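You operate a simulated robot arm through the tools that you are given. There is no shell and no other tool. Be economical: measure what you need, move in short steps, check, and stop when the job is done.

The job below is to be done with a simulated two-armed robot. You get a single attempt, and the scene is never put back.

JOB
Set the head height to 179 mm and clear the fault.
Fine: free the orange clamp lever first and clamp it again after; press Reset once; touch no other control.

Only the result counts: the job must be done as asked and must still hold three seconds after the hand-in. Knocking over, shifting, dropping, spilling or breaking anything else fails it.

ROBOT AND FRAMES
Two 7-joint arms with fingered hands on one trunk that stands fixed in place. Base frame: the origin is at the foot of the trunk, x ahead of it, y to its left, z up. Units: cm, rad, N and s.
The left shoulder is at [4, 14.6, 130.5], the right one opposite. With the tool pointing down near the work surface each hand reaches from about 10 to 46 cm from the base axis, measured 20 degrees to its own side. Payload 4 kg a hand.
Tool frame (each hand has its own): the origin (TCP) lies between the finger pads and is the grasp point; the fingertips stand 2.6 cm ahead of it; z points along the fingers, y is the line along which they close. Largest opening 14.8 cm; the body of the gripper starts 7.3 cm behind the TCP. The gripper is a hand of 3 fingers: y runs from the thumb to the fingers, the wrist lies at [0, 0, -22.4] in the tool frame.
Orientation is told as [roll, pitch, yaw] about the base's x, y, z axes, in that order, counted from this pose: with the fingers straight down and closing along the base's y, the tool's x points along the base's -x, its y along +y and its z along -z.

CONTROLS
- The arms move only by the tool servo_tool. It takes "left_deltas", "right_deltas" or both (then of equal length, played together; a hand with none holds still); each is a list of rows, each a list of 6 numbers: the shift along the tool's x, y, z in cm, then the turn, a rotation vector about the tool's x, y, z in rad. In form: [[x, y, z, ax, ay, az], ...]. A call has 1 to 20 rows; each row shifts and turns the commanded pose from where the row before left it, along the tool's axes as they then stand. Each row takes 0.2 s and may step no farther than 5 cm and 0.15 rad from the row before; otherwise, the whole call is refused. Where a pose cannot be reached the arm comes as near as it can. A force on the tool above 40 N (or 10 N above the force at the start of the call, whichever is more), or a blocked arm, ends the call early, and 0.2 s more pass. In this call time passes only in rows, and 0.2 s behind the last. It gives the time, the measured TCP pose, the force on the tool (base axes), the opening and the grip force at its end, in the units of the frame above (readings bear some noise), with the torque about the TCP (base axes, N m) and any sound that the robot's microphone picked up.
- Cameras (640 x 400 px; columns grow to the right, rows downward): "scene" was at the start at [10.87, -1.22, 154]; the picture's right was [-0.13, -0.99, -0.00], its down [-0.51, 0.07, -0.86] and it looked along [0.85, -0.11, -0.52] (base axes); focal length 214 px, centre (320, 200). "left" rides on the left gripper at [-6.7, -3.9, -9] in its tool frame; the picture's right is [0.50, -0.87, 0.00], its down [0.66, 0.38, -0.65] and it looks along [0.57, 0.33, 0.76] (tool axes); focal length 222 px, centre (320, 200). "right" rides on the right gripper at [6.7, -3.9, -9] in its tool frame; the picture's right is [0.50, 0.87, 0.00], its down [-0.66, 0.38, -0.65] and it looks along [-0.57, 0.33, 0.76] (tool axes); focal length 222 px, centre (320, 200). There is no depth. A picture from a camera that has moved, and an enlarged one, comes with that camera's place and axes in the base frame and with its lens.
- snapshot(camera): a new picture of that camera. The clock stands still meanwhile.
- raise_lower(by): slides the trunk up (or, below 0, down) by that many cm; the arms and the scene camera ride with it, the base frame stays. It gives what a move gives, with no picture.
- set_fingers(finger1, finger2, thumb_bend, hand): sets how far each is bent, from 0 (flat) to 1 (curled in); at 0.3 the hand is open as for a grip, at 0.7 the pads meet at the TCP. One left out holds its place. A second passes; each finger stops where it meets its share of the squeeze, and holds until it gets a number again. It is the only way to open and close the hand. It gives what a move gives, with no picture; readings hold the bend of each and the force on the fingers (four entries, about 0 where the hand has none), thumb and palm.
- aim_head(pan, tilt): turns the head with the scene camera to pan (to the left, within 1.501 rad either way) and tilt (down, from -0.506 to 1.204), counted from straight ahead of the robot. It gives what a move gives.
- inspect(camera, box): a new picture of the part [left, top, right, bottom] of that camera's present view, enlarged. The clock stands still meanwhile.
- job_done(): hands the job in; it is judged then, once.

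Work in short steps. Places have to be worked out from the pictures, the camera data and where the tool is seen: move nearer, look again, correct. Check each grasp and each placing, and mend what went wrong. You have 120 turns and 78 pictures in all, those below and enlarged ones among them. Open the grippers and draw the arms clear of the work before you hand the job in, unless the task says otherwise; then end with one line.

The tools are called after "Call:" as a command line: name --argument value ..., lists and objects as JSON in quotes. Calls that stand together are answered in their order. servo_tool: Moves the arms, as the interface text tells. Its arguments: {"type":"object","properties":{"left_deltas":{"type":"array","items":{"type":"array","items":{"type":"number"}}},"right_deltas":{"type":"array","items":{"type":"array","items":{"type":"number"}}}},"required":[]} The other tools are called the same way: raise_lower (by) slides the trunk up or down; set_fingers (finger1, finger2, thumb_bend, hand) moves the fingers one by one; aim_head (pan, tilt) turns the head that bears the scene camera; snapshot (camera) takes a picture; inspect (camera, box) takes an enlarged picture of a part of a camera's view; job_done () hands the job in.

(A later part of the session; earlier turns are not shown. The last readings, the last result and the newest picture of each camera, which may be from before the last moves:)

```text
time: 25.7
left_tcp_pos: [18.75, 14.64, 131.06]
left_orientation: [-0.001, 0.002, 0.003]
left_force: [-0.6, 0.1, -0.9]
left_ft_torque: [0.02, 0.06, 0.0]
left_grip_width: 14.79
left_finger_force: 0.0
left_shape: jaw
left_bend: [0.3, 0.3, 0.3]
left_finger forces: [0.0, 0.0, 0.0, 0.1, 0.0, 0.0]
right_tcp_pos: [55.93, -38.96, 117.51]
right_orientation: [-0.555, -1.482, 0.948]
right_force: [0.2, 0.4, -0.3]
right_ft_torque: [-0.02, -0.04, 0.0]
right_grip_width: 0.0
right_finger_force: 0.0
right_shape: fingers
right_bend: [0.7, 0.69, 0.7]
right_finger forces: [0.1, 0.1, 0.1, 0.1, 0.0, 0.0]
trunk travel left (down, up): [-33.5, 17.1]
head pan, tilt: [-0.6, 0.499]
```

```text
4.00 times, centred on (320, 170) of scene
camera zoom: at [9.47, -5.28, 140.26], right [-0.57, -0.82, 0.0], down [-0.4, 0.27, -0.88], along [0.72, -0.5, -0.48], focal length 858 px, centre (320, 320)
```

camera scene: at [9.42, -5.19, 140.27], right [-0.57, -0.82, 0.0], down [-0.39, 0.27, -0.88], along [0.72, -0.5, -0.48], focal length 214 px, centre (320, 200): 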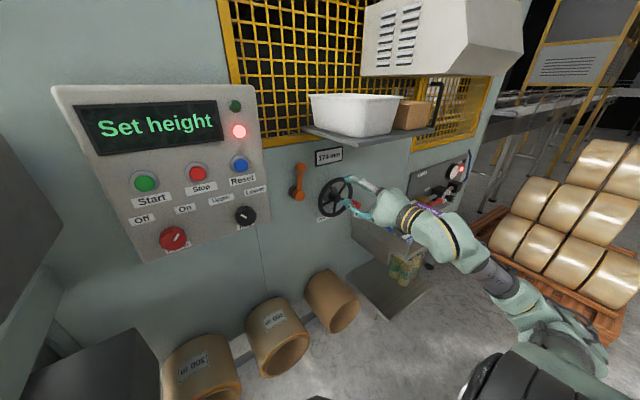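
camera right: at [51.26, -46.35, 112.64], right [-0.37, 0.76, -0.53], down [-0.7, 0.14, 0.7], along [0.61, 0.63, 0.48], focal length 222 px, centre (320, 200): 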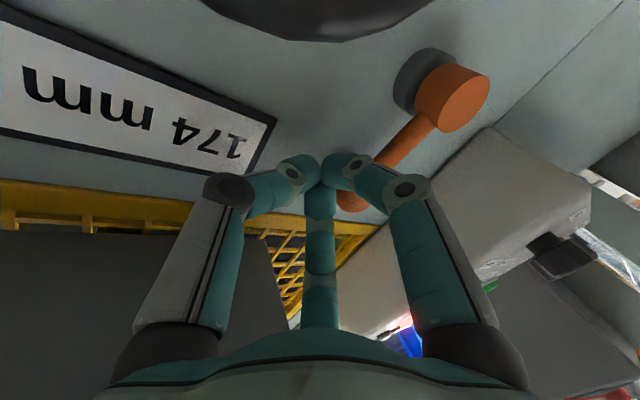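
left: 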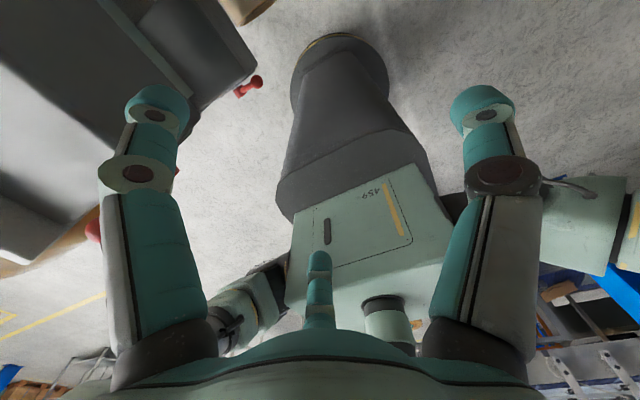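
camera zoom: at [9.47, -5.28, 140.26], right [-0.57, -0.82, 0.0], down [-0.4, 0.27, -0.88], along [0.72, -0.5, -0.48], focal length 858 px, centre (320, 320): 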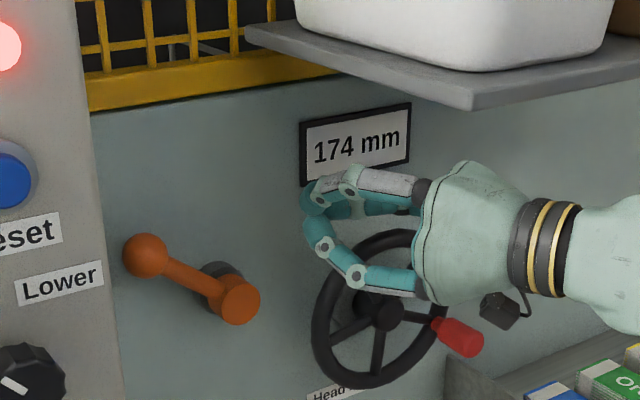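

The lever rests at the far stop. Next is the wheel: I'll back off, straighten the yaw, and roll the hand a quarter turn so the camera ends up on the left, clear of the tray.

Call:
servo_tool --right_deltas '[[0, 0, -4, 0, 0, 0], [0, 0, -4, 0, 0, 0], [2, -2, 0, 0.13, 0, 0], [2, -2, 0, 0.13, 0, 0], [2, -2, 0, 0.13, 0, 0], [2, 0, 0, 0, -0.075, 0], [0, 0, 0, 0, 0, 0.143], [0, 0, 0, 0, 0, 0.143], [0, 0, 0, 0, 0, 0.143], [0, 0, 0, 0, 0, 0.143], [0, 0, 0, 0, 0, 0.143], [0, 0, 0, 0, 0, 0.143], [0, 0, 0, 0, 0, 0.143], [0, 0, 0, 0, 0, 0.143], [0, 0, 0, 0, 0, 0.143], [0, 0, 0, 0, 0, 0.143], [0, 0, 0, 0, 0, 0.14]]'

Call:
set_fingers --hand "right" --finger1 0.55 --finger2 0.55 --thumb_bend 0.55

Call:
snapshot --camera "right"

Call:
snapshot --camera "scene"

```text
time: 29.3
left_tcp_pos: [18.84, 14.86, 130.99]
left_orientation: [-0.002, 0.001, 0.003]
left_force: [0.1, 0.3, -1.2]
left_ft_torque: [0.0, 0.01, 0.01]
left_grip_width: 14.8
left_finger_force: 0.1
left_shape: jaw
left_bend: [0.3, 0.3, 0.3]
left_finger forces: [0.1, 0.0, 0.1, 0.0, 0.0, 0.0]
right_tcp_pos: [49.74, -48.3, 110.48]
right_orientation: [1.591, -0.071, -1.569]
right_force: [-0.6, 0.0, 0.3]
right_ft_torque: [-0.01, 0.0, -0.02]
right_grip_width: 0.0
right_finger_force: 0.0
right_shape: fingers
right_bend: [0.7, 0.69, 0.7]
right_finger forces: [0.0, 0.0, 0.1, 0.0, 0.1, 0.1]
trunk travel left (down, up): [-33.5, 17.1]
head pan, tilt: [-0.6, 0.499]
```

```text
time: 30.3
left_tcp_pos: [18.92, 14.87, 131.02]
left_orientation: [-0.002, 0.0, 0.004]
left_force: [0.0, 0.0, 0.8]
left_ft_torque: [-0.01, 0.01, -0.01]
left_grip_width: 14.79
left_finger_force: 0.0
left_shape: jaw
left_bend: [0.3, 0.3, 0.3]
left_finger forces: [0.0, 0.0, 0.0, 0.1, 0.0, 0.0]
right_tcp_pos: [49.68, -48.21, 110.39]
right_orientation: [1.593, -0.071, -1.567]
right_force: [0.2, -0.1, -0.2]
right_ft_torque: [0.02, -0.03, -0.02]
right_grip_width: 4.52
right_finger_force: 0.0
right_shape: fingers
right_bend: [0.55, 0.55, 0.55]
right_finger forces: [0.0, 0.0, 0.0, 0.1, 0.0, 0.1]
trunk travel left (down, up): [-33.5, 17.1]
head pan, tilt: [-0.6, 0.499]
```

```text
47 pictures are left
camera right: at [40.85, -41.8, 105.97], right [-0.02, 0.56, 0.83], down [-0.66, -0.63, 0.41], along [0.75, -0.54, 0.39], focal length 222 px, centre (320, 200)
```

right: 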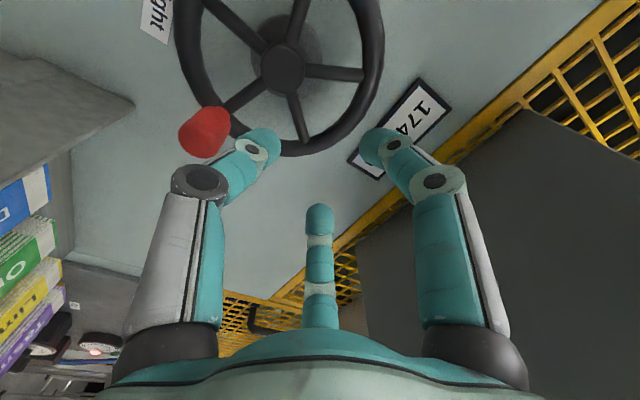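

```text
46 pictures are left
camera scene: at [9.44, -5.18, 140.26], right [-0.57, -0.82, 0.0], down [-0.4, 0.27, -0.88], along [0.72, -0.5, -0.48], focal length 214 px, centre (320, 200)
```

scene: 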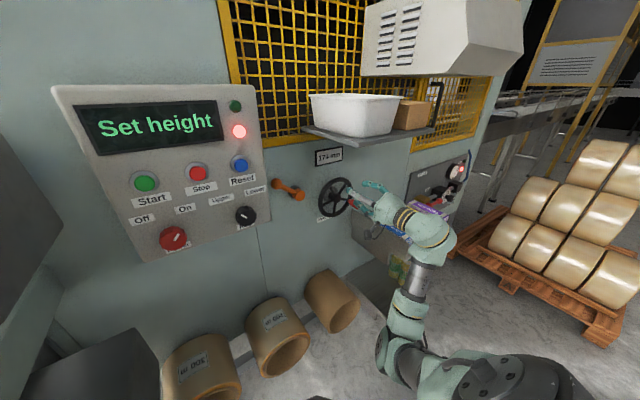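

Refined: wheel hub (58.8, -45.9, 106), handle near end (54.3, -52, 103.3) and running forward to the rim. I'll move the hand in line with the handle and check.

Call:
servo_tool --right_deltas '[[-1.1, -2.4, 0, 0, 0, 0], [-1.1, -2.4, 0, 0, 0, 0], [-1.05, -2.47, 0, 0, 0, 0]]'

Call:
snapshot --camera "right"

Call:
inspect --camera "scene" --box '[280, 140, 440, 240]'

```text
time: 31.1
left_tcp_pos: [18.82, 14.85, 131.06]
left_orientation: [-0.003, 0.002, 0.004]
left_force: [-0.2, 0.4, -0.3]
left_ft_torque: [0.01, -0.03, 0.03]
left_grip_width: 14.78
left_finger_force: 0.0
left_shape: jaw
left_bend: [0.3, 0.3, 0.3]
left_finger forces: [0.1, 0.1, 0.0, 0.0, 0.0, 0.1]
right_tcp_pos: [49.82, -52.03, 103.57]
right_orientation: [1.595, -0.073, -1.57]
right_force: [-1.0, -0.3, -0.9]
right_ft_torque: [-0.05, -0.03, 0.03]
right_grip_width: 4.52
right_finger_force: 0.2
right_shape: fingers
right_bend: [0.55, 0.55, 0.55]
right_finger forces: [0.0, 0.0, 0.0, 0.0, 0.1, 0.0]
trunk travel left (down, up): [-33.5, 17.1]
head pan, tilt: [-0.6, 0.499]
```

```text
45 pictures are left
camera right: at [41.07, -45.56, 99.02], right [-0.02, 0.56, 0.83], down [-0.66, -0.63, 0.41], along [0.75, -0.54, 0.39], focal length 222 px, centre (320, 200)
```

right: 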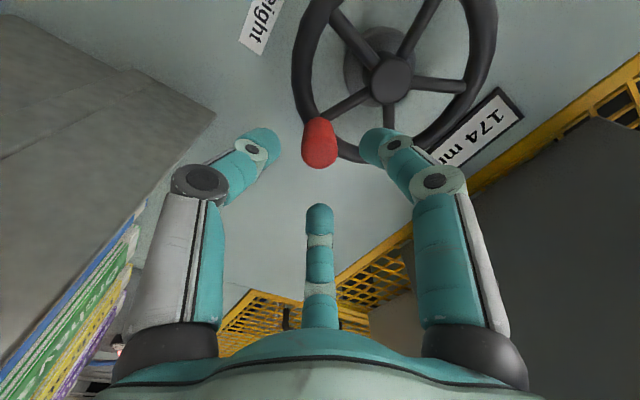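

```text
4.00 times, centred on (360, 190) of scene
camera zoom: at [9.43, -5.22, 140.26], right [-0.57, -0.82, 0.0], down [-0.4, 0.27, -0.88], along [0.72, -0.5, -0.48], focal length 858 px, centre (160, 240)
```

zoom: 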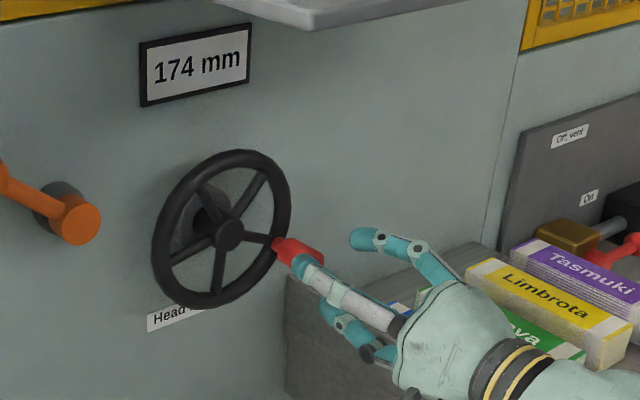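

The handle tip sits exactly on the tool axis. I'll go forward 5 cm and close the fingers on the handle.

Call:
servo_tool --right_deltas '[[0, 0, 2, 0, 0, 0], [0, 0, 2, 0, 0, 0], [0, 0, 1, 0, 0, 0]]'

Call:
set_fingers --hand "right" --finger1 0.7 --finger2 0.7 --thumb_bend 0.7

Call:
snapshot --camera "right"

Call:
inspect --camera "scene" --box '[280, 140, 440, 240]'

```text
time: 31.9
left_tcp_pos: [18.88, 14.89, 130.9]
left_orientation: [-0.001, 0.002, 0.004]
left_force: [-0.4, -0.3, 0.5]
left_ft_torque: [0.04, -0.02, -0.01]
left_grip_width: 14.8
left_finger_force: 0.0
left_shape: jaw
left_bend: [0.3, 0.3, 0.3]
left_finger forces: [0.1, 0.0, 0.1, 0.0, 0.0, 0.0]
right_tcp_pos: [54.74, -51.81, 103.66]
right_orientation: [1.592, -0.075, -1.569]
right_force: [0.4, 0.4, 0.1]
right_ft_torque: [0.01, -0.04, -0.01]
right_grip_width: 4.54
right_finger_force: 0.4
right_shape: fingers
right_bend: [0.55, 0.55, 0.55]
right_finger forces: [0.0, 0.0, 0.0, 0.1, 0.0, 0.0]
trunk travel left (down, up): [-33.5, 17.1]
head pan, tilt: [-0.6, 0.499]
```

```text
time: 32.9
left_tcp_pos: [18.91, 14.78, 131.01]
left_orientation: [-0.001, 0.002, 0.003]
left_force: [0.3, -0.5, 0.5]
left_ft_torque: [0.01, 0.01, 0.02]
left_grip_width: 14.8
left_finger_force: 0.0
left_shape: jaw
left_bend: [0.3, 0.3, 0.3]
left_finger forces: [0.0, 0.0, 0.0, 0.0, 0.0, 0.0]
right_tcp_pos: [54.87, -52.01, 103.61]
right_orientation: [1.594, -0.074, -1.569]
right_force: [0.8, 0.1, -3.1]
right_ft_torque: [-0.03, 0.03, 0.01]
right_grip_width: 1.8
right_finger_force: 9.1
right_shape: fingers
right_bend: [0.64, 0.66, 0.65]
right_finger forces: [5.8, 3.6, 0.1, 0.0, 8.4, 0.0]
trunk travel left (down, up): [-33.5, 17.1]
head pan, tilt: [-0.6, 0.499]
```

```text
43 pictures are left
camera right: at [45.94, -45.52, 99.05], right [-0.02, 0.56, 0.83], down [-0.66, -0.63, 0.41], along [0.75, -0.54, 0.38], focal length 222 px, centre (320, 200)
```

right: 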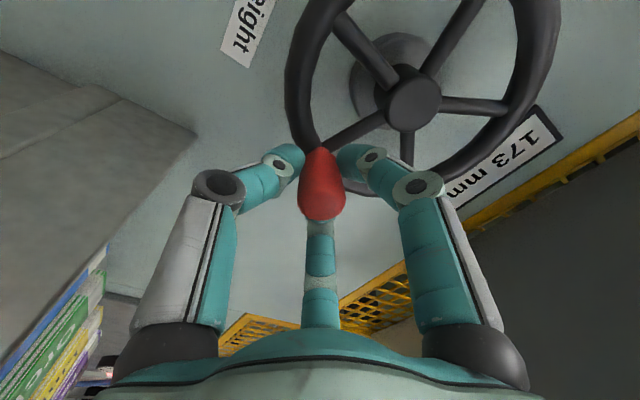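

```text
4.00 times, centred on (360, 190) of scene
camera zoom: at [9.5, -5.22, 140.26], right [-0.57, -0.82, 0.0], down [-0.4, 0.27, -0.88], along [0.72, -0.5, -0.48], focal length 858 px, centre (160, 240)
```

zoom: 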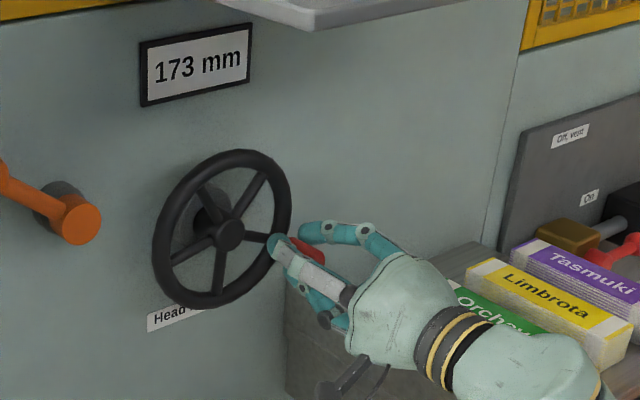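

I have the handle, and the reading dipped to 173 as the grasp nudged it up. I'll turn it clockwise (down and left) by about 15° and read again.

Call:
servo_tool --right_deltas '[[0.25, -0.5, 0, 0, 0, 0], [0.3, -0.48, 0, 0, 0, 0], [0.35, -0.46, 0, 0, 0, 0]]'

Call:
inspect --camera "scene" --box '[280, 140, 440, 240]'

```text
time: 33.7
left_tcp_pos: [18.77, 14.84, 131.22]
left_orientation: [-0.003, 0.001, 0.004]
left_force: [-0.2, 0.1, -0.5]
left_ft_torque: [0.02, -0.02, 0.02]
left_grip_width: 14.78
left_finger_force: 0.0
left_shape: jaw
left_bend: [0.3, 0.3, 0.3]
left_finger forces: [0.1, 0.0, 0.1, 0.0, 0.1, 0.0]
right_tcp_pos: [54.91, -51.05, 102.15]
right_orientation: [1.595, -0.074, -1.569]
right_force: [-2.3, -2.0, 2.1]
right_ft_torque: [0.07, -0.07, -0.09]
right_grip_width: 1.83
right_finger_force: 9.1
right_shape: fingers
right_bend: [0.64, 0.65, 0.66]
right_finger forces: [5.9, 6.3, 0.1, 0.0, 6.0, 0.0]
trunk travel left (down, up): [-33.5, 17.1]
head pan, tilt: [-0.6, 0.499]
```

```text
4.00 times, centred on (360, 190) of scene
camera zoom: at [9.39, -5.18, 140.27], right [-0.57, -0.82, 0.0], down [-0.39, 0.27, -0.88], along [0.72, -0.5, -0.48], focal length 858 px, centre (160, 240)
```

zoom: 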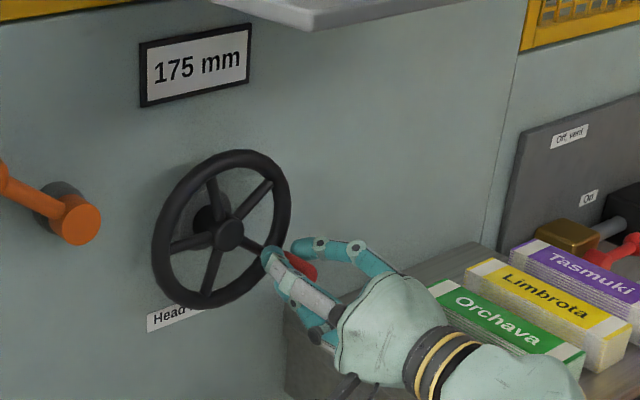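

About 15° gave 2 mm, and clockwise raises the reading. I'll add 22°.

Call:
servo_tool --right_deltas '[[0.26, -0.32, 0, 0, 0, 0], [0.26, -0.32, 0, 0, 0, 0], [0.67, -0.53, 0, 0, 0, 0], [0.72, -0.42, 0, 0, 0, 0]]'

Call:
inspect --camera "scene" --box '[280, 140, 440, 240]'

```text
time: 34.7
left_tcp_pos: [18.84, 14.87, 131.08]
left_orientation: [-0.002, 0.002, 0.002]
left_force: [-0.2, 0.1, 0.2]
left_ft_torque: [0.01, 0.01, -0.03]
left_grip_width: 14.79
left_finger_force: 0.2
left_shape: jaw
left_bend: [0.3, 0.3, 0.3]
left_finger forces: [0.0, 0.1, 0.1, 0.0, 0.1, 0.0]
right_tcp_pos: [54.83, -49.39, 100.35]
right_orientation: [1.595, -0.075, -1.569]
right_force: [-0.2, -1.4, 3.7]
right_ft_torque: [0.11, -0.05, -0.02]
right_grip_width: 1.93
right_finger_force: 9.1
right_shape: fingers
right_bend: [0.64, 0.65, 0.67]
right_finger forces: [7.1, 5.6, 0.0, 0.0, 5.2, 0.0]
trunk travel left (down, up): [-33.5, 17.1]
head pan, tilt: [-0.6, 0.499]
```

```text
4.00 times, centred on (360, 190) of scene
camera zoom: at [9.38, -5.17, 140.27], right [-0.57, -0.82, 0.0], down [-0.39, 0.27, -0.88], along [0.72, -0.5, -0.48], focal length 858 px, centre (160, 240)
```

zoom: 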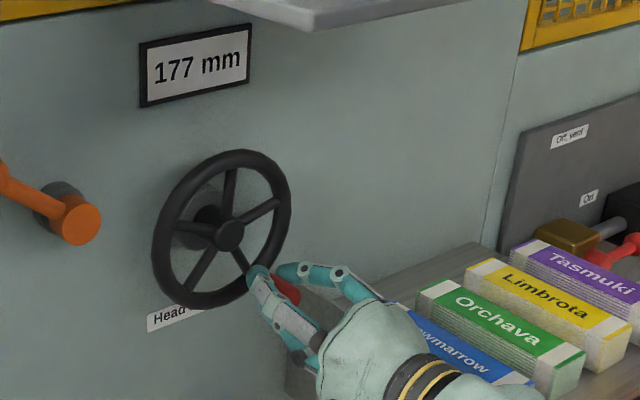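

It reads 177. Now smaller steps of about 8°.

Call:
servo_tool --right_deltas '[[0.44, -0.19, 0, 0, 0, 0], [0.44, -0.15, 0, 0, 0, 0]]'

Call:
inspect --camera "scene" --box '[280, 140, 440, 240]'

```text
time: 35.3
left_tcp_pos: [18.81, 14.84, 131.01]
left_orientation: [-0.002, 0.001, 0.004]
left_force: [0.1, 0.7, 0.2]
left_ft_torque: [-0.01, -0.01, 0.03]
left_grip_width: 14.81
left_finger_force: 0.1
left_shape: jaw
left_bend: [0.3, 0.3, 0.3]
left_finger forces: [0.0, 0.0, 0.1, 0.0, 0.0, 0.1]
right_tcp_pos: [54.85, -48.49, 99.87]
right_orientation: [1.596, -0.074, -1.57]
right_force: [-2.6, -1.9, 3.2]
right_ft_torque: [0.11, -0.03, -0.05]
right_grip_width: 1.94
right_finger_force: 9.5
right_shape: fingers
right_bend: [0.65, 0.65, 0.67]
right_finger forces: [8.5, 5.4, 0.0, 0.1, 5.1, 0.1]
trunk travel left (down, up): [-33.5, 17.1]
head pan, tilt: [-0.6, 0.499]
```

```text
4.00 times, centred on (360, 190) of scene
camera zoom: at [9.37, -5.2, 140.27], right [-0.57, -0.82, 0.0], down [-0.39, 0.27, -0.88], along [0.72, -0.5, -0.48], focal length 858 px, centre (160, 240)
```

zoom: 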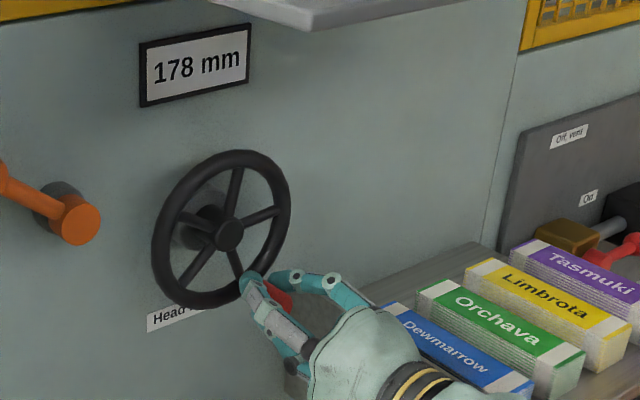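

178. Next a 4° step to find the edge.

Call:
servo_tool --right_deltas '[[0.44, -0.12, 0, 0, 0, 0]]'

Call:
inspect --camera "scene" --box '[280, 140, 440, 240]'

```text
time: 35.7
left_tcp_pos: [18.8, 14.81, 130.97]
left_orientation: [-0.001, 0.001, 0.002]
left_force: [-0.6, 0.1, -0.4]
left_ft_torque: [0.02, -0.04, -0.01]
left_grip_width: 14.78
left_finger_force: 0.1
left_shape: jaw
left_bend: [0.3, 0.3, 0.3]
left_finger forces: [0.0, 0.1, 0.0, 0.0, 0.0, 0.0]
right_tcp_pos: [54.77, -48.08, 99.75]
right_orientation: [1.593, -0.072, -1.57]
right_force: [-2.1, -2.6, 2.8]
right_ft_torque: [0.15, -0.08, -0.03]
right_grip_width: 1.96
right_finger_force: 9.4
right_shape: fingers
right_bend: [0.65, 0.66, 0.67]
right_finger forces: [8.6, 5.6, 0.0, 0.0, 5.0, 0.0]
trunk travel left (down, up): [-33.5, 17.1]
head pan, tilt: [-0.6, 0.499]
```

```text
4.00 times, centred on (360, 190) of scene
camera zoom: at [9.36, -5.19, 140.27], right [-0.57, -0.82, 0.0], down [-0.39, 0.27, -0.88], along [0.72, -0.5, -0.48], focal length 858 px, centre (160, 240)
```

zoom: 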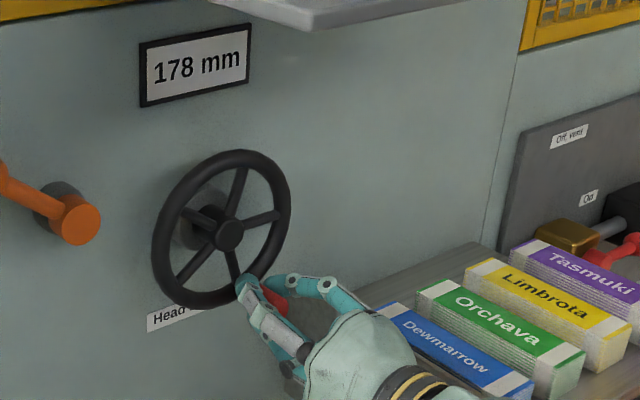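

Call:
servo_tool --right_deltas '[[0.44, -0.08, 0, 0, 0, 0]]'

Call:
inspect --camera "scene" --box '[280, 140, 440, 240]'

```text
time: 36.1
left_tcp_pos: [18.77, 14.76, 131.05]
left_orientation: [-0.001, 0.001, 0.003]
left_force: [-0.4, -0.7, -0.5]
left_ft_torque: [0.01, 0.0, -0.01]
left_grip_width: 14.81
left_finger_force: 0.1
left_shape: jaw
left_bend: [0.3, 0.3, 0.3]
left_finger forces: [0.0, 0.0, 0.0, 0.0, 0.0, 0.1]
right_tcp_pos: [54.94, -47.61, 99.7]
right_orientation: [1.597, -0.073, -1.57]
right_force: [-1.1, -3.7, 3.4]
right_ft_torque: [0.17, -0.06, -0.11]
right_grip_width: 1.97
right_finger_force: 10.0
right_shape: fingers
right_bend: [0.65, 0.66, 0.67]
right_finger forces: [9.0, 5.7, 0.1, 0.1, 5.2, 0.0]
trunk travel left (down, up): [-33.5, 17.1]
head pan, tilt: [-0.6, 0.499]
```

```text
4.00 times, centred on (360, 190) of scene
camera zoom: at [9.37, -5.21, 140.27], right [-0.57, -0.82, 0.0], down [-0.39, 0.27, -0.88], along [0.72, -0.5, -0.48], focal length 858 px, centre (160, 240)
```

zoom: 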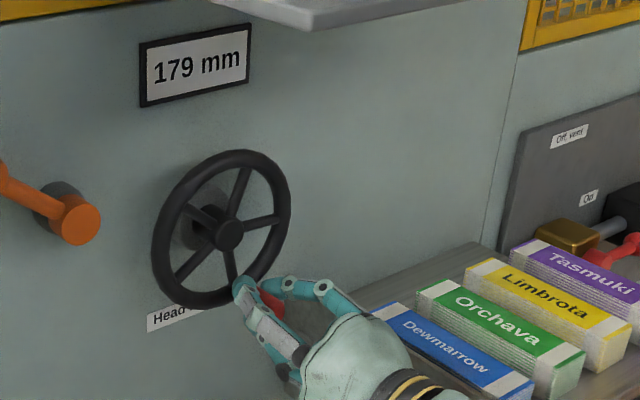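

It has just passed into 179. I'll add about 2° to centre it, then release the handle.

Call:
servo_tool --right_deltas '[[0.24, -0.03, 0, 0, 0, 0]]'

Call:
set_fingers --hand "right" --finger1 0.55 --finger2 0.55 --thumb_bend 0.55

Call:
inspect --camera "scene" --box '[280, 140, 440, 240]'

Call:
snapshot --camera "right"

```text
time: 36.5
left_tcp_pos: [18.82, 14.72, 131.11]
left_orientation: [-0.001, 0.0, 0.004]
left_force: [0.7, 0.5, -0.1]
left_ft_torque: [0.0, 0.01, 0.0]
left_grip_width: 14.78
left_finger_force: 0.0
left_shape: jaw
left_bend: [0.3, 0.3, 0.3]
left_finger forces: [0.0, 0.0, 0.1, 0.0, 0.0, 0.0]
right_tcp_pos: [54.74, -47.54, 99.65]
right_orientation: [1.594, -0.073, -1.569]
right_force: [-2.0, -3.7, 2.5]
right_ft_torque: [0.21, -0.01, -0.09]
right_grip_width: 1.97
right_finger_force: 9.9
right_shape: fingers
right_bend: [0.65, 0.66, 0.67]
right_finger forces: [8.9, 5.9, 0.0, 0.0, 6.0, 0.1]
trunk travel left (down, up): [-33.5, 17.1]
head pan, tilt: [-0.6, 0.499]
```

```text
time: 37.5
left_tcp_pos: [18.94, 14.96, 131.0]
left_orientation: [-0.001, 0.002, 0.002]
left_force: [0.1, 0.2, 0.1]
left_ft_torque: [-0.02, -0.02, -0.03]
left_grip_width: 14.81
left_finger_force: 0.1
left_shape: jaw
left_bend: [0.3, 0.3, 0.3]
left_finger forces: [0.0, 0.1, 0.0, 0.0, 0.0, 0.0]
right_tcp_pos: [54.88, -47.35, 99.54]
right_orientation: [1.594, -0.074, -1.572]
right_force: [0.1, 0.2, -0.2]
right_ft_torque: [0.0, 0.0, -0.01]
right_grip_width: 4.51
right_finger_force: 0.1
right_shape: fingers
right_bend: [0.55, 0.55, 0.55]
right_finger forces: [0.1, 0.0, 0.1, 0.0, 0.0, 0.0]
trunk travel left (down, up): [-33.5, 17.1]
head pan, tilt: [-0.6, 0.499]
```

```text
4.00 times, centred on (360, 190) of scene
camera zoom: at [9.44, -5.18, 140.26], right [-0.57, -0.82, 0.0], down [-0.4, 0.27, -0.88], along [0.72, -0.5, -0.48], focal length 858 px, centre (160, 240)
```

zoom: 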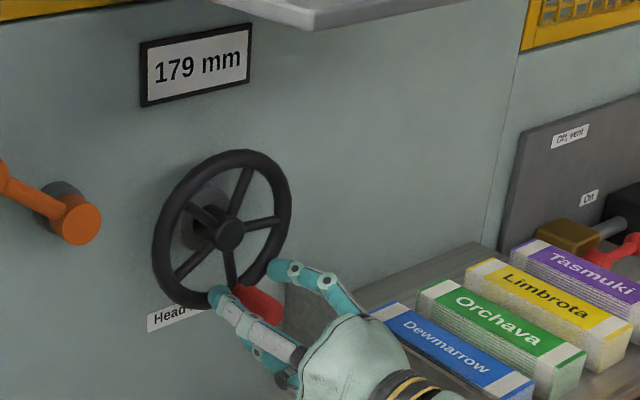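

```text
35 pictures are left
camera right: at [46.09, -40.99, 95.11], right [-0.02, 0.56, 0.83], down [-0.66, -0.63, 0.41], along [0.75, -0.54, 0.39], focal length 222 px, centre (320, 200)
```

right: 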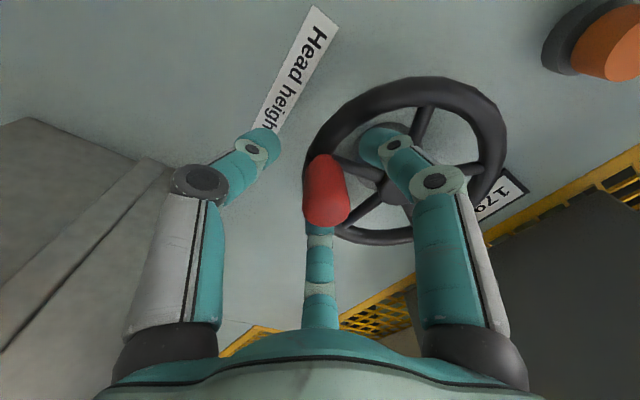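

Still 179 after release. I'll back straight off the handle, rise, and yaw left for the lever approach.

Call:
servo_tool --right_deltas '[[0, 0, -2, 0, 0, 0], [0, 0, -3, 0, 0, 0], [0, 0, -3, 0, 0, 0], [0, 2.2, 0, 0, 0.1, 0], [0, 2.2, 0, 0, 0.1, 0], [0, 2.2, 0, 0, 0.1, 0], [0, 2.2, 0, 0, 0.1, 0]]'

Call:
set_fingers --hand "right" --finger1 0.7 --finger2 0.7 --thumb_bend 0.7

Call:
servo_tool --right_deltas '[[2.5, 0, 2.2, 0, 0, 0], [2.5, 0, 2.2, 0, 0, 0], [2.4, 0, 2.1, 0, 0, 0]]'

Call:
snapshot --camera "scene"

```text
time: 39.1
left_tcp_pos: [18.97, 14.81, 130.88]
left_orientation: [0.0, 0.001, 0.001]
left_force: [0.5, -1.0, -0.2]
left_ft_torque: [-0.01, 0.01, -0.02]
left_grip_width: 14.8
left_finger_force: 0.1
left_shape: jaw
left_bend: [0.3, 0.3, 0.3]
left_finger forces: [0.1, 0.0, 0.1, 0.0, 0.0, 0.0]
right_tcp_pos: [46.78, -46.66, 108.25]
right_orientation: [1.562, -0.076, -1.168]
right_force: [0.0, -0.1, 0.4]
right_ft_torque: [0.01, 0.06, -0.02]
right_grip_width: 4.53
right_finger_force: 0.0
right_shape: fingers
right_bend: [0.55, 0.55, 0.55]
right_finger forces: [0.0, 0.0, 0.0, 0.0, 0.0, 0.0]
trunk travel left (down, up): [-33.5, 17.1]
head pan, tilt: [-0.6, 0.499]
```

```text
time: 40.1
left_tcp_pos: [18.78, 14.92, 131.14]
left_orientation: [-0.002, 0.001, 0.004]
left_force: [0.0, 0.1, 0.2]
left_ft_torque: [0.01, 0.0, -0.02]
left_grip_width: 14.79
left_finger_force: 0.0
left_shape: jaw
left_bend: [0.3, 0.3, 0.3]
left_finger forces: [0.1, 0.0, 0.0, 0.0, 0.0, 0.0]
right_tcp_pos: [46.8, -46.74, 108.13]
right_orientation: [1.564, -0.076, -1.168]
right_force: [0.2, -0.4, 0.1]
right_ft_torque: [-0.02, 0.02, -0.02]
right_grip_width: 0.01
right_finger_force: 0.0
right_shape: fingers
right_bend: [0.69, 0.69, 0.7]
right_finger forces: [0.0, 0.1, 0.1, 0.1, 0.0, 0.0]
trunk travel left (down, up): [-33.5, 17.1]
head pan, tilt: [-0.6, 0.499]
```

```text
time: 40.9
left_tcp_pos: [18.82, 14.86, 130.95]
left_orientation: [-0.002, 0.002, 0.004]
left_force: [0.9, 0.4, -0.1]
left_ft_torque: [0.02, -0.02, -0.02]
left_grip_width: 14.8
left_finger_force: 0.2
left_shape: jaw
left_bend: [0.3, 0.3, 0.3]
left_finger forces: [0.2, 0.1, 0.0, 0.0, 0.0, 0.0]
right_tcp_pos: [49.67, -37.23, 107.61]
right_orientation: [1.563, -0.077, -1.167]
right_force: [0.3, 0.0, -0.6]
right_ft_torque: [0.02, 0.01, 0.02]
right_grip_width: 0.02
right_finger_force: 0.0
right_shape: fingers
right_bend: [0.69, 0.69, 0.7]
right_finger forces: [0.0, 0.0, 0.0, 0.0, 0.1, 0.1]
trunk travel left (down, up): [-33.5, 17.1]
head pan, tilt: [-0.6, 0.499]
```

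```text
34 pictures are left
camera scene: at [9.47, -5.11, 140.26], right [-0.57, -0.82, 0.0], down [-0.4, 0.27, -0.88], along [0.72, -0.5, -0.48], focal length 214 px, centre (320, 200)
```

scene: 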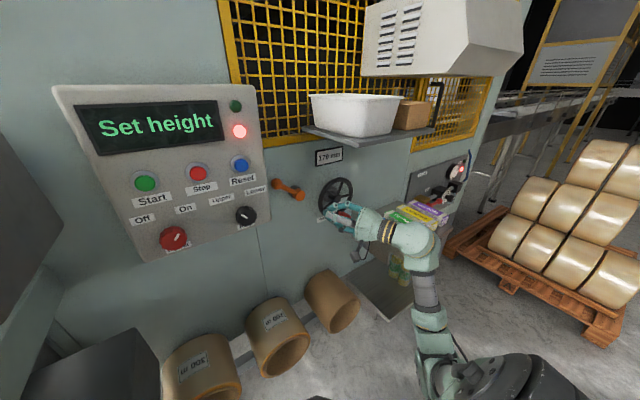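

Clear so far. I'll continue to the pre-contact point below and right of the lever arm.

Call:
servo_tool --right_deltas '[[1.7, 0.2, 1.9, 0, 0, 0], [1.7, 0.2, 1.9, 0, 0, 0], [1.6, 0.2, 1.8, 0, 0, 0]]'

Call:
snapshot --camera "right"

Call:
inspect --camera "scene" --box '[240, 120, 400, 220]'

```text
time: 41.7
left_tcp_pos: [18.9, 14.91, 131.07]
left_orientation: [-0.002, 0.0, 0.004]
left_force: [0.0, 0.5, -0.2]
left_ft_torque: [0.01, 0.01, -0.01]
left_grip_width: 14.84
left_finger_force: 0.1
left_shape: jaw
left_bend: [0.3, 0.3, 0.3]
left_finger forces: [0.0, 0.0, 0.0, 0.0, 0.0, 0.0]
right_tcp_pos: [52.91, -30.58, 107.89]
right_orientation: [1.565, -0.077, -1.167]
right_force: [0.4, 1.1, 0.4]
right_ft_torque: [-0.03, 0.01, 0.02]
right_grip_width: 0.04
right_finger_force: 0.1
right_shape: fingers
right_bend: [0.69, 0.69, 0.7]
right_finger forces: [0.1, 0.0, 0.0, 0.0, 0.0, 0.0]
trunk travel left (down, up): [-33.5, 17.1]
head pan, tilt: [-0.6, 0.499]
```

```text
33 pictures are left
camera right: at [42.12, -28.28, 103.61], right [-0.22, 0.52, 0.82], down [-0.35, -0.83, 0.43], along [0.91, -0.2, 0.36], focal length 222 px, centre (320, 200)
```

right: 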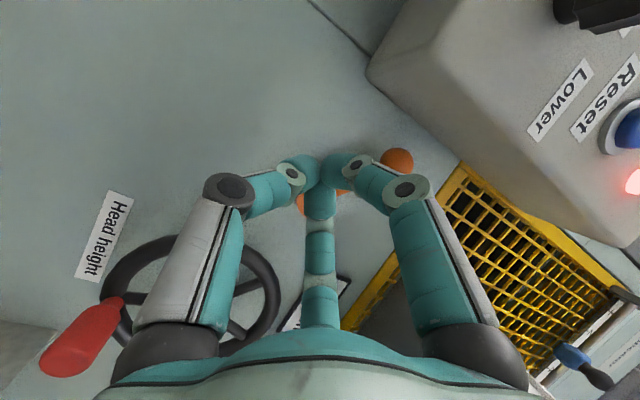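

```text
4.00 times, centred on (320, 170) of scene
camera zoom: at [9.48, -5.12, 140.26], right [-0.57, -0.82, 0.0], down [-0.4, 0.27, -0.88], along [0.72, -0.5, -0.48], focal length 858 px, centre (320, 320)
```

zoom: 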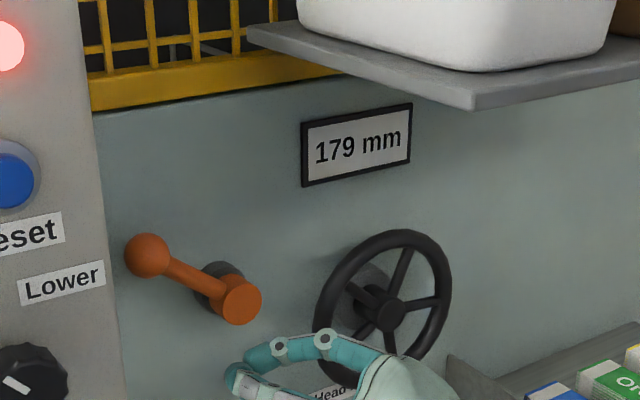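

The ball is now at (61, -26.1, 115.8), so the lever sits about 51° left. I'll bring the closed tips in below the arm at about (61, -26.6, 109.5).

Call:
servo_tool --right_deltas '[[0.3, 0.9, 0.5, 0, 0, 0], [0.2, 0.9, 1.0, 0, 0, 0], [0, 0, 1.6, 0, 0, 0], [0, 0, 1.6, 0, 0, 0], [0, 0, 1.6, 0, 0, 0]]'

Call:
snapshot --camera "right"

Call:
inspect --camera "scene" --box '[240, 120, 400, 220]'

```text
time: 42.9
left_tcp_pos: [19.02, 14.88, 131.04]
left_orientation: [-0.002, 0.002, 0.003]
left_force: [0.1, 0.7, -0.5]
left_ft_torque: [0.03, 0.01, 0.01]
left_grip_width: 14.79
left_finger_force: 0.1
left_shape: jaw
left_bend: [0.3, 0.3, 0.3]
left_finger forces: [0.0, 0.0, 0.0, 0.0, 0.1, 0.0]
right_tcp_pos: [58.41, -27.78, 109.52]
right_orientation: [1.562, -0.076, -1.168]
right_force: [0.0, 0.5, -0.4]
right_ft_torque: [-0.01, 0.02, 0.0]
right_grip_width: 0.01
right_finger_force: 0.0
right_shape: fingers
right_bend: [0.69, 0.69, 0.7]
right_finger forces: [0.1, 0.0, 0.0, 0.0, 0.0, 0.1]
trunk travel left (down, up): [-33.5, 17.1]
head pan, tilt: [-0.6, 0.499]
```

```text
31 pictures are left
camera right: at [47.75, -25.28, 105.23], right [-0.22, 0.52, 0.82], down [-0.35, -0.83, 0.43], along [0.91, -0.2, 0.36], focal length 222 px, centre (320, 200)
```

right: 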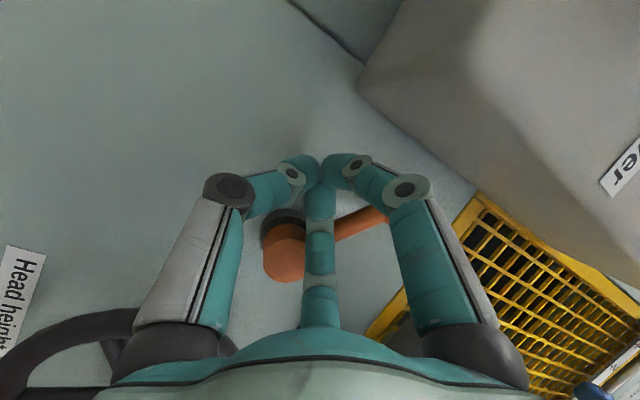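

```text
4.00 times, centred on (320, 170) of scene
camera zoom: at [9.49, -5.14, 140.26], right [-0.57, -0.82, 0.0], down [-0.4, 0.27, -0.88], along [0.72, -0.5, -0.48], focal length 858 px, centre (320, 320)
```

zoom: 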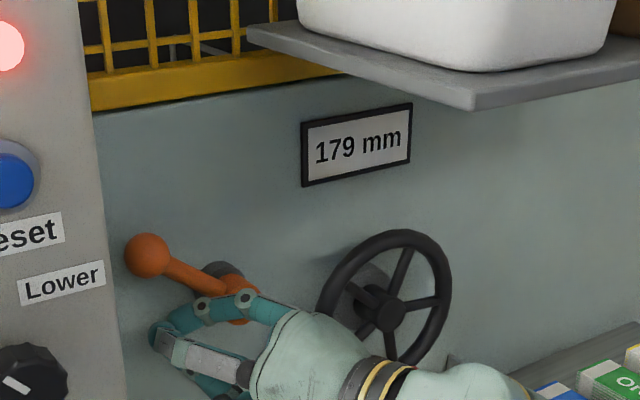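

The tips are below the arm. I'll push up, then up and to the right.

Call:
servo_tool --right_deltas '[[0, 1, 0, 0, 0, 0], [0, 1, 0, 0, 0, 0], [0, 0.8, 0, 0, 0, 0], [-0.45, 0.9, -0.19, 0, 0, 0], [-0.55, 0.9, -0.23, 0, 0, 0]]'

Call:
inspect --camera "scene" --box '[240, 120, 400, 220]'

```text
time: 44.1
left_tcp_pos: [18.67, 14.8, 131.03]
left_orientation: [-0.002, 0.0, 0.002]
left_force: [0.0, 0.3, -0.3]
left_ft_torque: [0.0, 0.01, 0.01]
left_grip_width: 14.83
left_finger_force: 0.1
left_shape: jaw
left_bend: [0.3, 0.3, 0.3]
left_finger forces: [0.0, 0.0, 0.0, 0.0, 0.1, 0.0]
right_tcp_pos: [58.32, -28.35, 114.42]
right_orientation: [1.567, -0.079, -1.169]
right_force: [-7.3, -0.3, -0.5]
right_ft_torque: [0.04, -0.1, -0.09]
right_grip_width: 0.18
right_finger_force: 4.6
right_shape: fingers
right_bend: [0.69, 0.71, 0.69]
right_finger forces: [0.0, 10.0, 0.1, 0.0, 0.1, 0.0]
trunk travel left (down, up): [-33.5, 17.1]
head pan, tilt: [-0.6, 0.499]
```

```text
4.00 times, centred on (320, 170) of scene
camera zoom: at [9.29, -5.21, 140.28], right [-0.57, -0.82, 0.0], down [-0.39, 0.27, -0.88], along [0.72, -0.5, -0.48], focal length 858 px, centre (320, 320)
```

zoom: 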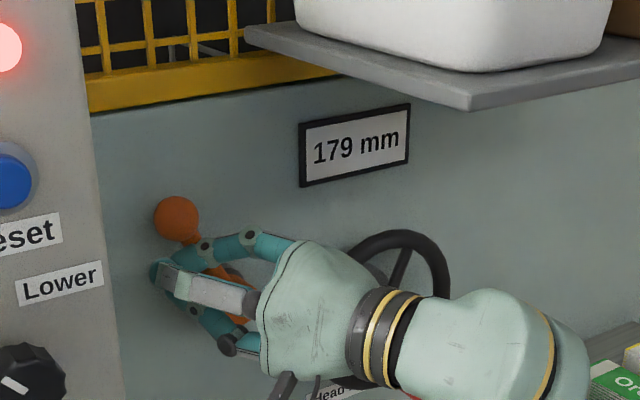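

The lever is following. I'll continue up-right toward the clamped position.

Call:
servo_tool --right_deltas '[[-0.8, 0.6, -0.35, 0, 0, 0], [-0.9, 0.5, -0.4, 0, 0, 0], [-0.9, 0.45, -0.4, 0, 0, 0]]'

Call:
inspect --camera "scene" --box '[240, 120, 400, 220]'

```text
time: 44.9
left_tcp_pos: [18.8, 14.66, 131.0]
left_orientation: [-0.002, 0.003, 0.003]
left_force: [-0.2, 0.2, 0.3]
left_ft_torque: [0.01, 0.03, -0.03]
left_grip_width: 14.78
left_finger_force: 0.1
left_shape: jaw
left_bend: [0.3, 0.3, 0.3]
left_finger forces: [0.0, 0.0, 0.0, 0.0, 0.1, 0.0]
right_tcp_pos: [58.4, -31.13, 115.91]
right_orientation: [1.562, -0.075, -1.168]
right_force: [-4.1, -1.0, -2.6]
right_ft_torque: [0.06, 0.01, -0.1]
right_grip_width: 0.16
right_finger_force: 2.6
right_shape: fingers
right_bend: [0.69, 0.71, 0.69]
right_finger forces: [0.0, 5.3, 0.1, 0.1, 0.1, 0.0]
trunk travel left (down, up): [-33.5, 17.1]
head pan, tilt: [-0.6, 0.499]
```

```text
4.00 times, centred on (320, 170) of scene
camera zoom: at [9.36, -5.27, 140.27], right [-0.57, -0.82, 0.0], down [-0.39, 0.27, -0.88], along [0.72, -0.5, -0.48], focal length 858 px, centre (320, 320)
```

zoom: 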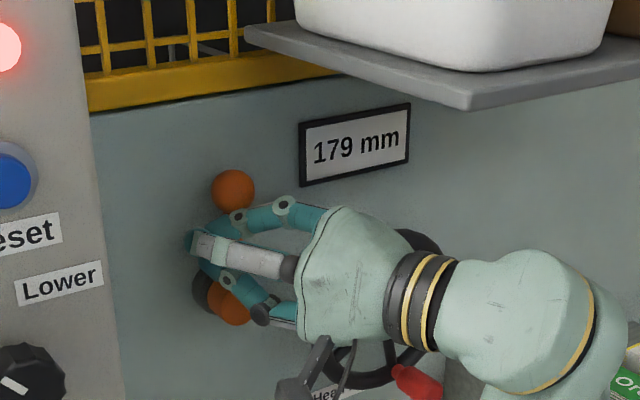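

Nearly back, about 1.3 cm short at the ball. I'll push right until the stop.

Call:
servo_tool --right_deltas '[[-0.6, 0, -0.25, 0, 0, 0], [-0.6, 0, -0.25, 0, 0, 0], [-0.6, 0, -0.25, 0, 0, 0]]'

Call:
inspect --camera "scene" --box '[240, 120, 400, 220]'

```text
time: 45.7
left_tcp_pos: [18.68, 14.93, 130.91]
left_orientation: [-0.003, 0.0, 0.003]
left_force: [0.0, 0.5, -0.8]
left_ft_torque: [-0.05, -0.02, -0.01]
left_grip_width: 14.79
left_finger_force: 0.1
left_shape: jaw
left_bend: [0.3, 0.3, 0.3]
left_finger forces: [0.0, 0.0, 0.0, 0.0, 0.0, 0.0]
right_tcp_pos: [58.37, -32.75, 116.23]
right_orientation: [1.563, -0.079, -1.164]
right_force: [-9.6, 6.4, -3.6]
right_ft_torque: [0.07, 0.01, 0.06]
right_grip_width: 0.29
right_finger_force: 7.8
right_shape: fingers
right_bend: [0.68, 0.71, 0.69]
right_finger forces: [0.0, 16.1, 0.0, 0.0, 0.0, 0.0]
trunk travel left (down, up): [-33.5, 17.1]
head pan, tilt: [-0.6, 0.499]
```

```text
4.00 times, centred on (320, 170) of scene
camera zoom: at [9.3, -5.07, 140.28], right [-0.56, -0.83, 0.0], down [-0.39, 0.27, -0.88], along [0.72, -0.5, -0.48], focal length 858 px, centre (320, 320)
```

zoom: 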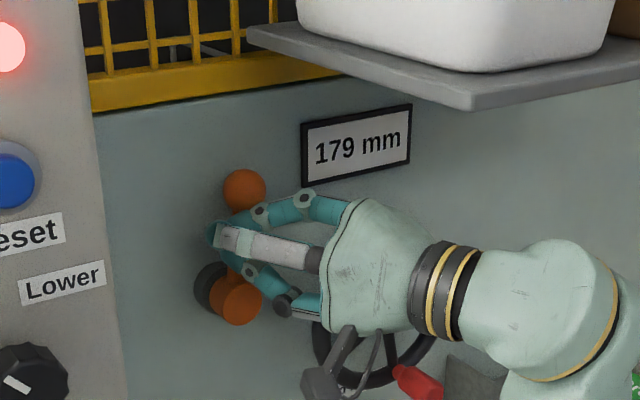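

The ball is back at its original place and the force is rising. One more nudge to seat it.

Call:
servo_tool --right_deltas '[[-0.4, 0, -0.17, 0, 0, 0], [-0.4, 0, -0.17, 0, 0, 0]]'

Call:
servo_tool --right_deltas '[[1, 0, 0, 0, 0, 0], [0.5, 0, -1.5, 0, 0, 0], [0, 0, -2.5, 0, 0, 0], [0, -1, -2.5, 0, 0, 0]]'

Call:
snapshot --camera "scene"

Call:
inspect --camera "scene" --box '[240, 120, 400, 220]'

```text
time: 46.3
left_tcp_pos: [18.76, 15.37, 130.95]
left_orientation: [-0.006, 0.0, 0.005]
left_force: [0.3, -0.1, 0.4]
left_ft_torque: [-0.01, 0.0, 0.01]
left_grip_width: 14.77
left_finger_force: 0.1
left_shape: jaw
left_bend: [0.3, 0.3, 0.3]
left_finger forces: [0.0, 0.0, 0.0, 0.1, 0.0, 0.0]
right_tcp_pos: [58.18, -32.9, 116.46]
right_orientation: [1.562, -0.079, -1.154]
right_force: [-12.7, 24.7, -7.4]
right_ft_torque: [0.34, 0.16, 0.61]
right_grip_width: 0.4
right_finger_force: 16.6
right_shape: fingers
right_bend: [0.68, 0.71, 0.69]
right_finger forces: [0.0, 11.7, 0.0, 0.1, 22.0, 0.0]
trunk travel left (down, up): [-33.5, 17.1]
head pan, tilt: [-0.6, 0.499]
```

```text
time: 47.3
left_tcp_pos: [18.7, 14.66, 130.96]
left_orientation: [-0.001, 0.001, 0.002]
left_force: [0.0, -0.5, -0.1]
left_ft_torque: [-0.02, -0.02, 0.01]
left_grip_width: 14.76
left_finger_force: 0.0
left_shape: jaw
left_bend: [0.3, 0.3, 0.3]
left_finger forces: [0.0, 0.1, 0.0, 0.0, 0.0, 0.0]
right_tcp_pos: [51.66, -35.3, 115.14]
right_orientation: [1.563, -0.077, -1.167]
right_force: [0.5, 0.0, -0.1]
right_ft_torque: [0.01, -0.03, 0.03]
right_grip_width: 0.04
right_finger_force: 0.1
right_shape: fingers
right_bend: [0.69, 0.7, 0.7]
right_finger forces: [0.0, 0.0, 0.0, 0.1, 0.0, 0.0]
trunk travel left (down, up): [-33.5, 17.1]
head pan, tilt: [-0.6, 0.499]
```

```text
26 pictures are left
camera scene: at [9.39, -5.3, 140.26], right [-0.57, -0.82, 0.0], down [-0.39, 0.27, -0.88], along [0.72, -0.5, -0.48], focal length 214 px, centre (320, 200)
```

scene: 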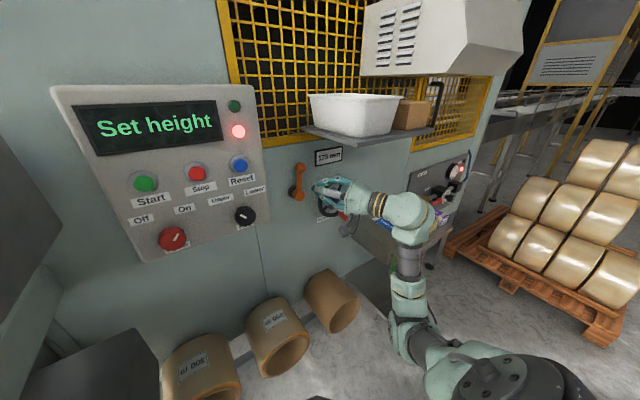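

```text
4.00 times, centred on (320, 170) of scene
camera zoom: at [9.39, -5.3, 140.26], right [-0.57, -0.82, 0.0], down [-0.39, 0.27, -0.88], along [0.72, -0.5, -0.48], focal length 858 px, centre (320, 320)
```

zoom: 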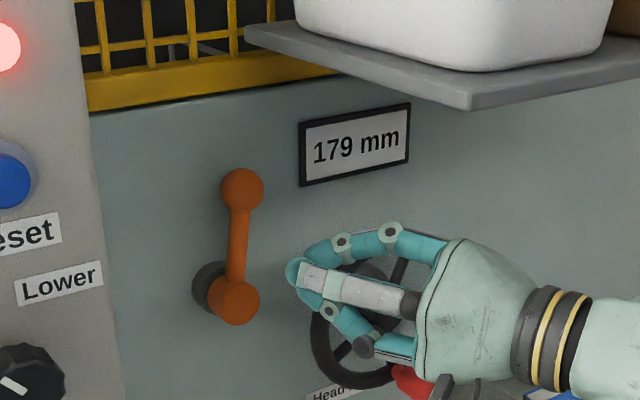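

The lever is clamped and the reading is 179 mm. Next is Reset at about (53.5, -15.7, 125.4). I'll yaw further left and move to the lower right of the panel, clear of the shelf.

Call:
servo_tool --right_deltas '[[0, 0, 0, 0, 0.125, 0], [0, 0, 0, 0, 0.125, 0], [2.7, 0.4, 0.5, 0, 0, 0], [2.7, 0.4, 0.5, 0, 0, 0], [2.6, 0.5, 0.5, 0, 0, 0]]'

Call:
snapshot --camera "scene"

Call:
snapshot --camera "right"

```text
time: 48.5
left_tcp_pos: [18.88, 14.92, 131.02]
left_orientation: [0.0, 0.003, 0.002]
left_force: [-0.5, -1.1, -0.7]
left_ft_torque: [0.01, 0.01, 0.02]
left_grip_width: 14.8
left_finger_force: 0.0
left_shape: jaw
left_bend: [0.3, 0.3, 0.3]
left_finger forces: [0.0, 0.0, 0.0, 0.0, 0.0, 0.0]
right_tcp_pos: [48.07, -27.68, 115.74]
right_orientation: [1.544, -0.073, -0.917]
right_force: [-0.3, 1.2, 0.2]
right_ft_torque: [0.01, 0.01, 0.03]
right_grip_width: 0.06
right_finger_force: 0.0
right_shape: fingers
right_bend: [0.69, 0.7, 0.7]
right_finger forces: [0.0, 0.0, 0.1, 0.0, 0.0, 0.0]
trunk travel left (down, up): [-33.5, 17.1]
head pan, tilt: [-0.6, 0.499]
```

```text
24 pictures are left
camera scene: at [9.44, -5.16, 140.27], right [-0.57, -0.82, 0.0], down [-0.4, 0.27, -0.88], along [0.72, -0.5, -0.48], focal length 214 px, centre (320, 200)
```

scene: 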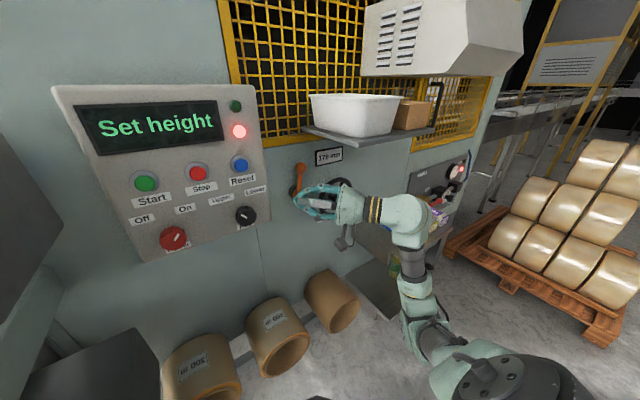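

```text
23 pictures are left
camera right: at [36.97, -28.12, 111.71], right [-0.32, 0.46, 0.83], down [-0.13, -0.89, 0.44], along [0.94, 0.03, 0.35], focal length 222 px, centre (320, 200)
```

right: 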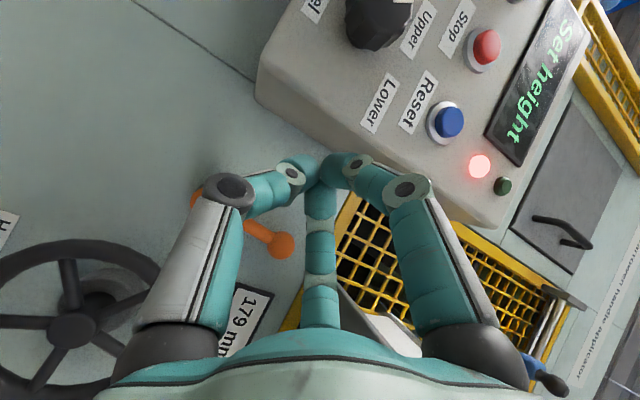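

Reset is confirmed at (53, -15.8, 125.4). I'll rise diagonally to stand just in front of it.

Call:
servo_tool --right_deltas '[[1.35, 2.05, 1.3, 0, 0, 0], [1.35, 2.05, 1.3, 0, 0, 0], [1.35, 2.05, 1.3, 0, 0, 0], [1.35, 2.05, 1.3, 0, 0, 0]]'

Call:
snapshot --camera "scene"

Call:
snapshot --camera "right"

```text
time: 49.5
left_tcp_pos: [18.92, 14.89, 131.04]
left_orientation: [-0.004, 0.001, 0.004]
left_force: [-0.3, 0.1, 0.3]
left_ft_torque: [-0.01, 0.01, 0.01]
left_grip_width: 14.79
left_finger_force: 0.0
left_shape: jaw
left_bend: [0.3, 0.3, 0.3]
left_finger forces: [0.0, 0.0, 0.1, 0.0, 0.0, 0.1]
right_tcp_pos: [48.71, -19.78, 123.27]
right_orientation: [1.545, -0.073, -0.917]
right_force: [-0.3, -0.5, 0.0]
right_ft_torque: [0.01, 0.04, 0.01]
right_grip_width: 0.07
right_finger_force: 0.0
right_shape: fingers
right_bend: [0.69, 0.7, 0.7]
right_finger forces: [0.0, 0.0, 0.1, 0.0, 0.1, 0.1]
trunk travel left (down, up): [-33.5, 17.1]
head pan, tilt: [-0.6, 0.499]
```

```text
22 pictures are left
camera scene: at [9.48, -5.08, 140.27], right [-0.57, -0.82, 0.0], down [-0.4, 0.27, -0.88], along [0.72, -0.5, -0.48], focal length 214 px, centre (320, 200)
```

scene: 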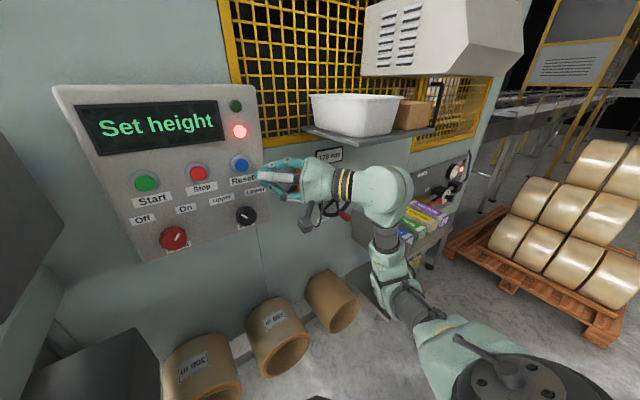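

```text
21 pictures are left
camera right: at [37.71, -20.13, 119.41], right [-0.32, 0.46, 0.83], down [-0.13, -0.89, 0.44], along [0.94, 0.03, 0.35], focal length 222 px, centre (320, 200)
```

right: 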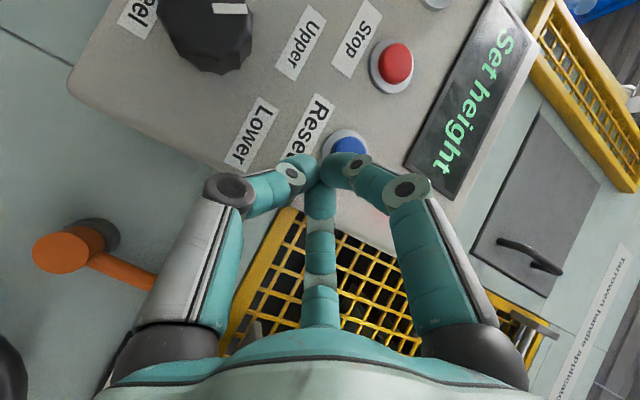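

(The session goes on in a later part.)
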